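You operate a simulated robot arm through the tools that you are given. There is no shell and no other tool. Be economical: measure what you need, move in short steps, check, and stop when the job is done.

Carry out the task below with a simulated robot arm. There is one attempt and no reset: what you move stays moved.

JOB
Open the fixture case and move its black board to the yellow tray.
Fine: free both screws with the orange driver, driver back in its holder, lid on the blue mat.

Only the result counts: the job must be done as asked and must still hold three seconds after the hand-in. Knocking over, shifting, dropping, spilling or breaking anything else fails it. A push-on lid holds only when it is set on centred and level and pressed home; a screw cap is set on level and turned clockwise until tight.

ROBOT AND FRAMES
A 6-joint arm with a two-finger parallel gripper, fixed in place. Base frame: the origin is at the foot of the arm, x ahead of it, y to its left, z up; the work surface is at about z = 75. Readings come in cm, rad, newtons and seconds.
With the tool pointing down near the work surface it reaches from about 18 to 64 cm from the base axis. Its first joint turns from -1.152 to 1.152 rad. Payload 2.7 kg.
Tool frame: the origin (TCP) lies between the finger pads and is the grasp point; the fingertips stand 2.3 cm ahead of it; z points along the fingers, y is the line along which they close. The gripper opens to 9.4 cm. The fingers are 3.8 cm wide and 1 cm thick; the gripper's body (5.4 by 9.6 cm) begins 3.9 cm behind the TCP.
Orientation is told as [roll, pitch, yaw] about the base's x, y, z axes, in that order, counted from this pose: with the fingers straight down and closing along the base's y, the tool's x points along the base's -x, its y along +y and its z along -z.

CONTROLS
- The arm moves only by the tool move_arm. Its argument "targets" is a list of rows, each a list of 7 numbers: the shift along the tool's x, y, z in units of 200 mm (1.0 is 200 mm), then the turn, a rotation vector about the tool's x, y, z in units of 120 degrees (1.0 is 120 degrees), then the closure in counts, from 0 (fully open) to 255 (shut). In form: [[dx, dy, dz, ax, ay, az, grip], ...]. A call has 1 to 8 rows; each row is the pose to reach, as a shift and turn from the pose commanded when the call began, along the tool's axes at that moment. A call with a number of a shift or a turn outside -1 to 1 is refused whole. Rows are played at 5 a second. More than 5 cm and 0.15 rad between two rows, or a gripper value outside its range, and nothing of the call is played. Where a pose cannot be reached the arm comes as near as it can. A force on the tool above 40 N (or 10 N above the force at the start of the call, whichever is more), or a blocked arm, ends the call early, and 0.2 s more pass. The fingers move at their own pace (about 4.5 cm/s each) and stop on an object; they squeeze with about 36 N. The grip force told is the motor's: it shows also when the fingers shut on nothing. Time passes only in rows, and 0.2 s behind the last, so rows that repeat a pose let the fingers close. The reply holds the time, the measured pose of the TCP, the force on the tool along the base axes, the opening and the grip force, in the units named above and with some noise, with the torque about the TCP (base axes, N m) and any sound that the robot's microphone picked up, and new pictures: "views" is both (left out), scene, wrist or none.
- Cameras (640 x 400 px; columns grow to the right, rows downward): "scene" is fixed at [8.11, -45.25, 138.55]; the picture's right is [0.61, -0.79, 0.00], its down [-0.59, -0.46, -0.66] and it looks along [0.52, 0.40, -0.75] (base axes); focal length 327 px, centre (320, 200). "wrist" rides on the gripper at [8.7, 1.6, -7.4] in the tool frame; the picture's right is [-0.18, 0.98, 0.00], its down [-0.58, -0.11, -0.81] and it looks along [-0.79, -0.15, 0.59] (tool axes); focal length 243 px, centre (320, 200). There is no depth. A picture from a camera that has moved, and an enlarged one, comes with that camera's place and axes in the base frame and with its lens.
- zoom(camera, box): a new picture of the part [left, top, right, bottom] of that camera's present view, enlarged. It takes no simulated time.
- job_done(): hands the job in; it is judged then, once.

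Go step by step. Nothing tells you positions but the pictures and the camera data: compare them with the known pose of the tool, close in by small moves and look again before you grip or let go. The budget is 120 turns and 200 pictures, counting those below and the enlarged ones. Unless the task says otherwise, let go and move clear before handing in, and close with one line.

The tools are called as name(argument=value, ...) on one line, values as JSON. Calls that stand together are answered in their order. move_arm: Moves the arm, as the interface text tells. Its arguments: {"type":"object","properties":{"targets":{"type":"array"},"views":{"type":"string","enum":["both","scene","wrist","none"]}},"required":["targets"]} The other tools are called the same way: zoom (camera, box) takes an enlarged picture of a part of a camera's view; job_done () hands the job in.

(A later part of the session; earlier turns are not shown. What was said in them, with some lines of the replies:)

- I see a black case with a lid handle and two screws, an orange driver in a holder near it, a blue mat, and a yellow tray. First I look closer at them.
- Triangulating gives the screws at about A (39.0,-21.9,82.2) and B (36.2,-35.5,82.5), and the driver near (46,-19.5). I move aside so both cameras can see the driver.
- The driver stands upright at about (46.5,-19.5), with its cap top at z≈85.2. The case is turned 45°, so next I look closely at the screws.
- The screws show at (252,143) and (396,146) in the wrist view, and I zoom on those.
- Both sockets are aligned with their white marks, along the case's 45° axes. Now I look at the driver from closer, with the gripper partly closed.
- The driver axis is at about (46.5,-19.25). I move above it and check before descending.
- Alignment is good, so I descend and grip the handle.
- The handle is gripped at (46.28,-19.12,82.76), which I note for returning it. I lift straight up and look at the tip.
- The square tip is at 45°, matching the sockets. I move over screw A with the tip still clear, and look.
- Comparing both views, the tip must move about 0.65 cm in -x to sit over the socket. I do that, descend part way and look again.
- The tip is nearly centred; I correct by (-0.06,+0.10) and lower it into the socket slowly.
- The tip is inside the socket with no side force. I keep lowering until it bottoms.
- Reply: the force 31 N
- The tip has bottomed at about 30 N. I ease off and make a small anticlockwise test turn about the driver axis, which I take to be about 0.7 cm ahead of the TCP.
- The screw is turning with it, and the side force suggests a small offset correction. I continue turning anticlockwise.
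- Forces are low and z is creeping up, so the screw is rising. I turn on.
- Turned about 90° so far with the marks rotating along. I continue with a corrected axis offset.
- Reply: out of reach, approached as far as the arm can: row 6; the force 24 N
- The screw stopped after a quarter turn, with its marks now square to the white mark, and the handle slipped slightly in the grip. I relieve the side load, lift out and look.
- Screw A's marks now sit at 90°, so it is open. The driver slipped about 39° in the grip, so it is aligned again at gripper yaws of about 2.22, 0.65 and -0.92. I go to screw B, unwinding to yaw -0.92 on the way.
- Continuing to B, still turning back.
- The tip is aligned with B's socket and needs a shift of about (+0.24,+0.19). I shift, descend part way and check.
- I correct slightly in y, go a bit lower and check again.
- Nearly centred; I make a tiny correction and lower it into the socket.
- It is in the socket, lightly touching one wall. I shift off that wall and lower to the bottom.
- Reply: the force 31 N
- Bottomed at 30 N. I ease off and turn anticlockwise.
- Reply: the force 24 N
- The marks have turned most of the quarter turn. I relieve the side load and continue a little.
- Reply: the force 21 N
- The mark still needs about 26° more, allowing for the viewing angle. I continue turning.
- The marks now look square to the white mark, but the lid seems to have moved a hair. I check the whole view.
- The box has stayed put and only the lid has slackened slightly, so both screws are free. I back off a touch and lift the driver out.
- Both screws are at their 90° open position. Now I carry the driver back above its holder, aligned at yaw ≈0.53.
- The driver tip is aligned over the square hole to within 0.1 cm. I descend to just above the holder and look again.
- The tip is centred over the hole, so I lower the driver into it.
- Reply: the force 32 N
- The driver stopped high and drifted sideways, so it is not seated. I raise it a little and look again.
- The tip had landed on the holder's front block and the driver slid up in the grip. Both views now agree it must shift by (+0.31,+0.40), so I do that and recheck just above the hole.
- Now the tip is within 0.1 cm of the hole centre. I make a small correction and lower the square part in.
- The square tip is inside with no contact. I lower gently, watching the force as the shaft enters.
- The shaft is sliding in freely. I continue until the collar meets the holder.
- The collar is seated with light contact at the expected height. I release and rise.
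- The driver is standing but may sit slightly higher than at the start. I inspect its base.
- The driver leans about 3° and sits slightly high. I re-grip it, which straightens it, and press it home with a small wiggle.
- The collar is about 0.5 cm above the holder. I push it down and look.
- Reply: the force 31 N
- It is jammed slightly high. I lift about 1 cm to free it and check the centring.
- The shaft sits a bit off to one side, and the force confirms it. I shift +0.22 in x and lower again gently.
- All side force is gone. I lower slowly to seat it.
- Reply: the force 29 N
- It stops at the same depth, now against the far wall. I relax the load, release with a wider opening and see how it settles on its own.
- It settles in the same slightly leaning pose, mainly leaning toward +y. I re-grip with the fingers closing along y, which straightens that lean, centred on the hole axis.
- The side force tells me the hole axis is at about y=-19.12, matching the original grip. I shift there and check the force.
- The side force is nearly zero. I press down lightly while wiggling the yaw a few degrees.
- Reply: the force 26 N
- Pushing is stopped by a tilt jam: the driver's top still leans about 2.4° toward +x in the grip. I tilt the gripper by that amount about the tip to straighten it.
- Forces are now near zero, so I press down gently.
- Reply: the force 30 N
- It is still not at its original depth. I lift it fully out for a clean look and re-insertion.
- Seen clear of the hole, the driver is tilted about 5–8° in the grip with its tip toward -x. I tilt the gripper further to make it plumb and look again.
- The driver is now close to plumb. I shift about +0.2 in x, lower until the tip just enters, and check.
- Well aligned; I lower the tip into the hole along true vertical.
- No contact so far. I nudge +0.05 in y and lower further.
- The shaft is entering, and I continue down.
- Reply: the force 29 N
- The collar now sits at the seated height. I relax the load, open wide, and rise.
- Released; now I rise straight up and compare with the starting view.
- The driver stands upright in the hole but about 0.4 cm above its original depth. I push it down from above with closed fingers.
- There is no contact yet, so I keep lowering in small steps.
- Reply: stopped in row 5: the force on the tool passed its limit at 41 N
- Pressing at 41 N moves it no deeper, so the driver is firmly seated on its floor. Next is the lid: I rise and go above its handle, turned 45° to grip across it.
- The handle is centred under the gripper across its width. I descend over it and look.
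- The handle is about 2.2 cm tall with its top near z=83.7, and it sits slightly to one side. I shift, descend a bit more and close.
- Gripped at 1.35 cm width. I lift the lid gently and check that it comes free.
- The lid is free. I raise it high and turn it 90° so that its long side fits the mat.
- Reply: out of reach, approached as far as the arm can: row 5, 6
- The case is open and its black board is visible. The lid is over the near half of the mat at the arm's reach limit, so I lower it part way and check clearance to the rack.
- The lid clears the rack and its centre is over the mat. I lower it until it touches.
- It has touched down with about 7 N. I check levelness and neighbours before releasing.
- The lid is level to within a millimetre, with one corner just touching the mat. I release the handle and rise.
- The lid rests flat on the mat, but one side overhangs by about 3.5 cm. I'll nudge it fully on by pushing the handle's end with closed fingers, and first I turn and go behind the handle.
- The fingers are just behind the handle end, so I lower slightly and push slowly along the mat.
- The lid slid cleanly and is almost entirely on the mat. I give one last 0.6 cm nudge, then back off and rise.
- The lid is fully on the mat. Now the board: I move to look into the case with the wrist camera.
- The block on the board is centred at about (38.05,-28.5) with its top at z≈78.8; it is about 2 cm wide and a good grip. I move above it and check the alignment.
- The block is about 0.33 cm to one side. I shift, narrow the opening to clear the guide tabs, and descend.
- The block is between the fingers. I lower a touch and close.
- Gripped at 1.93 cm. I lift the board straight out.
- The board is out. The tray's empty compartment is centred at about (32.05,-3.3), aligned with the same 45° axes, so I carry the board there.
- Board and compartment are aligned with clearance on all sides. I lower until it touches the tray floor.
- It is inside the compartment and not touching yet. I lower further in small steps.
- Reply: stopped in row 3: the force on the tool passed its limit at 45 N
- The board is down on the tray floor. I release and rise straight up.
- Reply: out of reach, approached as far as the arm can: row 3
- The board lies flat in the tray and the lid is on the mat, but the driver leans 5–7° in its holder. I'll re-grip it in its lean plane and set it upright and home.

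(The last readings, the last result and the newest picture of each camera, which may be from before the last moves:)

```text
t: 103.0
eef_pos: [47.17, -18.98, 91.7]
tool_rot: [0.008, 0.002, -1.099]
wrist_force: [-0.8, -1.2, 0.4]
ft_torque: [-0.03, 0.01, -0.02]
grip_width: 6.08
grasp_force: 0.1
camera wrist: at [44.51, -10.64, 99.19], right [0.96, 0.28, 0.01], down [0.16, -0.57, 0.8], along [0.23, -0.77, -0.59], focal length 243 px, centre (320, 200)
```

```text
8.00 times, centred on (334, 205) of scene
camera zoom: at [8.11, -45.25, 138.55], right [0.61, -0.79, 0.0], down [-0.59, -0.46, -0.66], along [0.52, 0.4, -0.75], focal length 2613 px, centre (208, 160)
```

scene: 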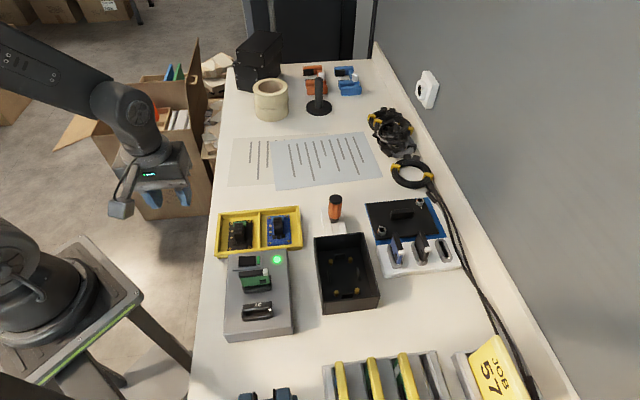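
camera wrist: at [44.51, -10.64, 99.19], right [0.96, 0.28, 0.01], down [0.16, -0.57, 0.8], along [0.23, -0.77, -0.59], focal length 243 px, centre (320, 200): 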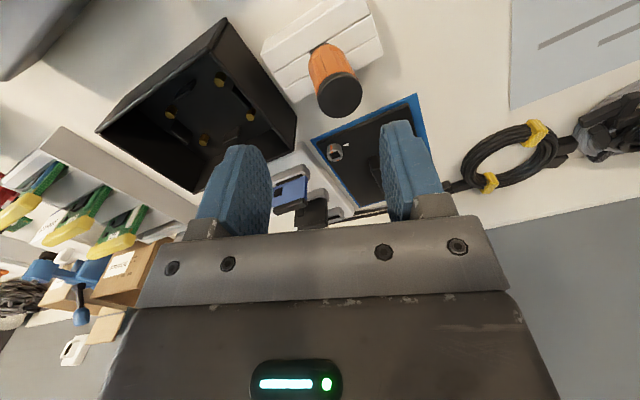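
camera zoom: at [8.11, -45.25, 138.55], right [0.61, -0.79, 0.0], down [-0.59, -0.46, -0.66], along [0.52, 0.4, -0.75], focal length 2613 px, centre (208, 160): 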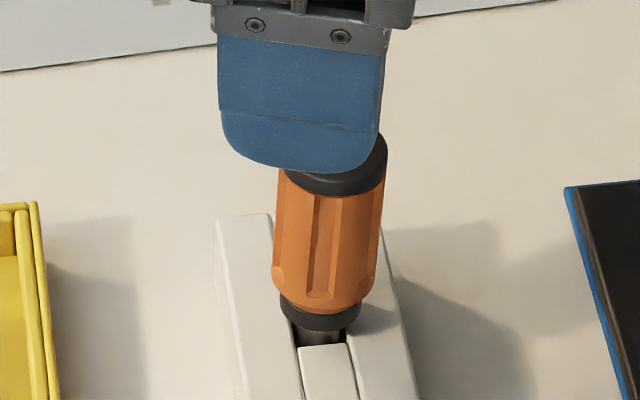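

From here the driver clearly leans about 10° toward the +finger side. I descend with a wide opening and close gently, which rights it.

move_arm(targets=[[0, 0, 0.1, 0, 0, 0, 50], [0, 0, 0.3, 0, 0, 0, 50], [0, 0, 0.49, 0, 0, 0, 50], [0, 0, 0.49, 0, 0, 0, 120], [0, 0, 0.49, 0, 0, 0, 180], [0, 0, 0.49, 0, 0, 0, 255], [0, 0, 0.49, 0, 0, 0, 255], [0, 0, 0.49, 0, 0, 0, 255]], views="none")

zoom(camera="wrist", box=[256, 80, 384, 160])

```text
t: 104.8
eef_pos: [47.2, -18.84, 81.99]
tool_rot: [0.008, 0.002, -1.098]
wrist_force: [0.1, -0.2, -0.1]
ft_torque: [-0.04, 0.0, 0.0]
grip_width: 2.86
grasp_force: 36.0
```

```text
5.00 times, centred on (320, 120) of wrist
camera zoom: at [44.59, -10.59, 89.39], right [0.96, 0.28, 0.01], down [0.16, -0.57, 0.8], along [0.23, -0.77, -0.59], focal length 1213 px, centre (320, 600)
```

zoom: 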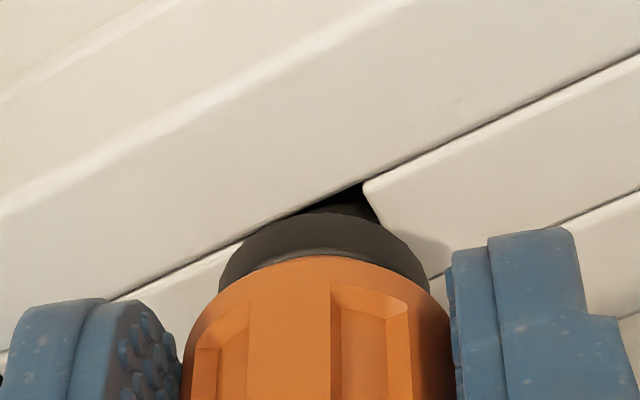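

It is upright with no side force. I push down gently.

move_arm(targets=[[0, 0, 0.008, 0, 0, 0, 255], [0, 0, 0.016, 0, 0, 0, 255], [0, 0, 0.024, 0, 0, 0, 255], [0, 0, 0.03, 0, 0, 0, 255]], views="none")

zoom(camera="scene", box=[294, 190, 374, 240])

```text
t: 105.8
eef_pos: [47.37, -19.06, 81.56]
tool_rot: [0.014, -0.005, -1.096]
wrist_force: [0.4, 0.7, 26.2]
ft_torque: [-0.02, -0.13, 0.01]
grip_width: 2.85
grasp_force: 36.2
```

```text
8.00 times, centred on (334, 215) of scene
camera zoom: at [8.08, -45.23, 138.56], right [0.61, -0.79, 0.0], down [-0.59, -0.46, -0.66], along [0.52, 0.4, -0.75], focal length 2613 px, centre (208, 80)
```

zoom: 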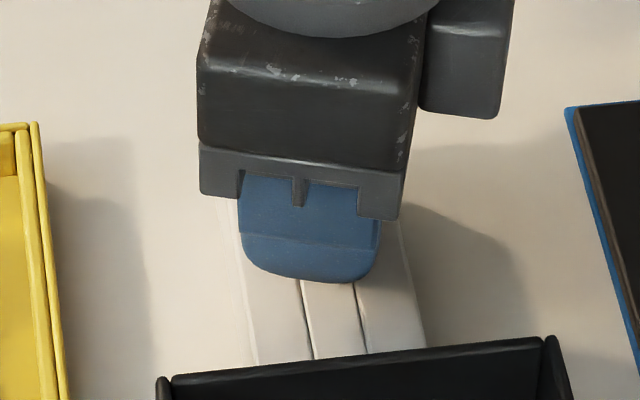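

The load is purely vertical. I unload, open wide in place, and look before lifting.

move_arm(targets=[[0.003, 0, -0.008, 0, 0, 0, 255], [0.003, 0, -0.01, 0, 0, 0, 180], [0.003, 0, -0.01, 0, 0, 0, 100], [0.003, 0, -0.01, 0, 0, 0, 50], [0.003, 0, -0.01, 0, 0, 0, 50]], views="none")

zoom(camera="wrist", box=[240, 80, 400, 180])

```text
t: 107.0
eef_pos: [47.16, -18.96, 81.55]
tool_rot: [0.007, 0.002, -1.098]
wrist_force: [-0.3, -0.1, -0.3]
ft_torque: [0.02, 0.01, 0.04]
grip_width: 7.56
grasp_force: 0.1
```

```text
4.00 times, centred on (320, 130) of wrist
camera zoom: at [44.56, -10.62, 89.0], right [0.96, 0.28, 0.01], down [0.16, -0.57, 0.8], along [0.23, -0.77, -0.59], focal length 970 px, centre (320, 480)
```

zoom: 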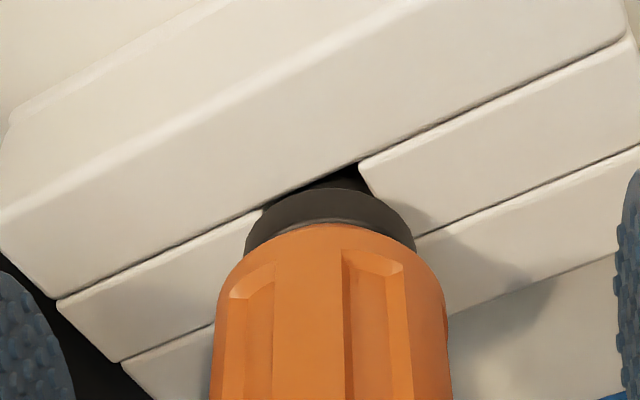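

It stays upright when released. I rise and compare.

move_arm(targets=[[0, 0, -0.1, 0, 0, 0, 50], [0, 0, -0.3, 0, 0, 0, 50], [0, 0, -0.5, 0, 0, 0, 50], [0.15, 0, -0.6, 0, 0, 0, 50], [0.35, 0, -0.6, 0, 0, 0, 50]], views="none")

zoom(camera="scene", box=[270, 150, 430, 250])

zoom(camera="wrist", box=[240, 40, 400, 140])

```text
t: 108.2
eef_pos: [43.66, -12.66, 93.61]
tool_rot: [0.01, 0.002, -1.098]
wrist_force: [0.4, 0.6, -0.8]
ft_torque: [0.02, 0.04, 0.02]
grip_width: 7.56
grasp_force: 0.2
```

```text
4.00 times, centred on (350, 200) of scene
camera zoom: at [8.11, -45.25, 138.55], right [0.61, -0.79, 0.0], down [-0.59, -0.46, -0.66], along [0.52, 0.4, -0.75], focal length 1307 px, centre (200, 200)
```

zoom: 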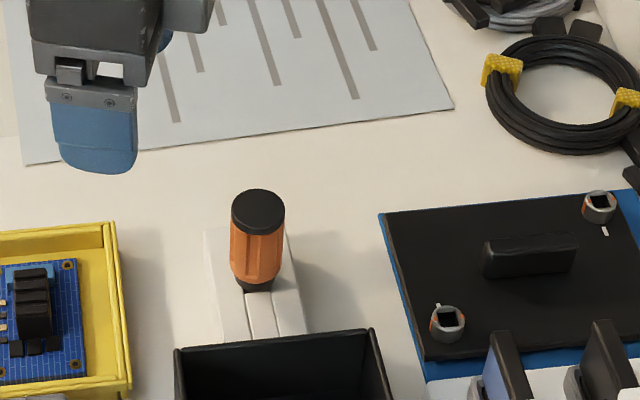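

```text
4.00 times, centred on (320, 90) of wrist
camera zoom: at [41.16, -4.33, 101.0], right [0.96, 0.28, 0.01], down [0.16, -0.57, 0.8], along [0.23, -0.77, -0.59], focal length 970 px, centre (320, 640)
```

zoom: 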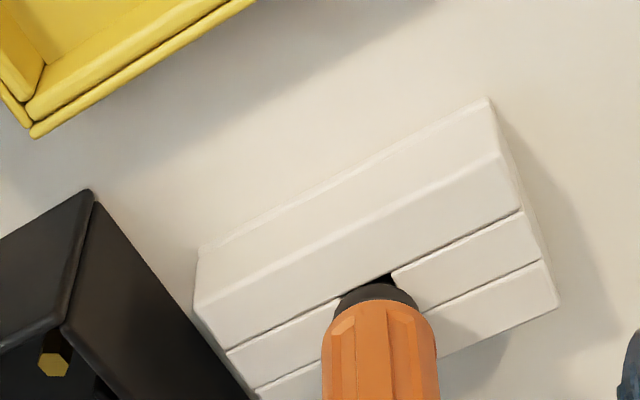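

The driver is now seated exactly as at the start (same cap position in the same crop), the lid lies on the mat, the board is in the tray, and the gripper is clear. I hand in.

job_done()

```text
The job is handed in.
```

The job is handed in: both screws are free, the orange driver is back in its holder, the lid is on the blue mat, and the black board is in the yellow tray.
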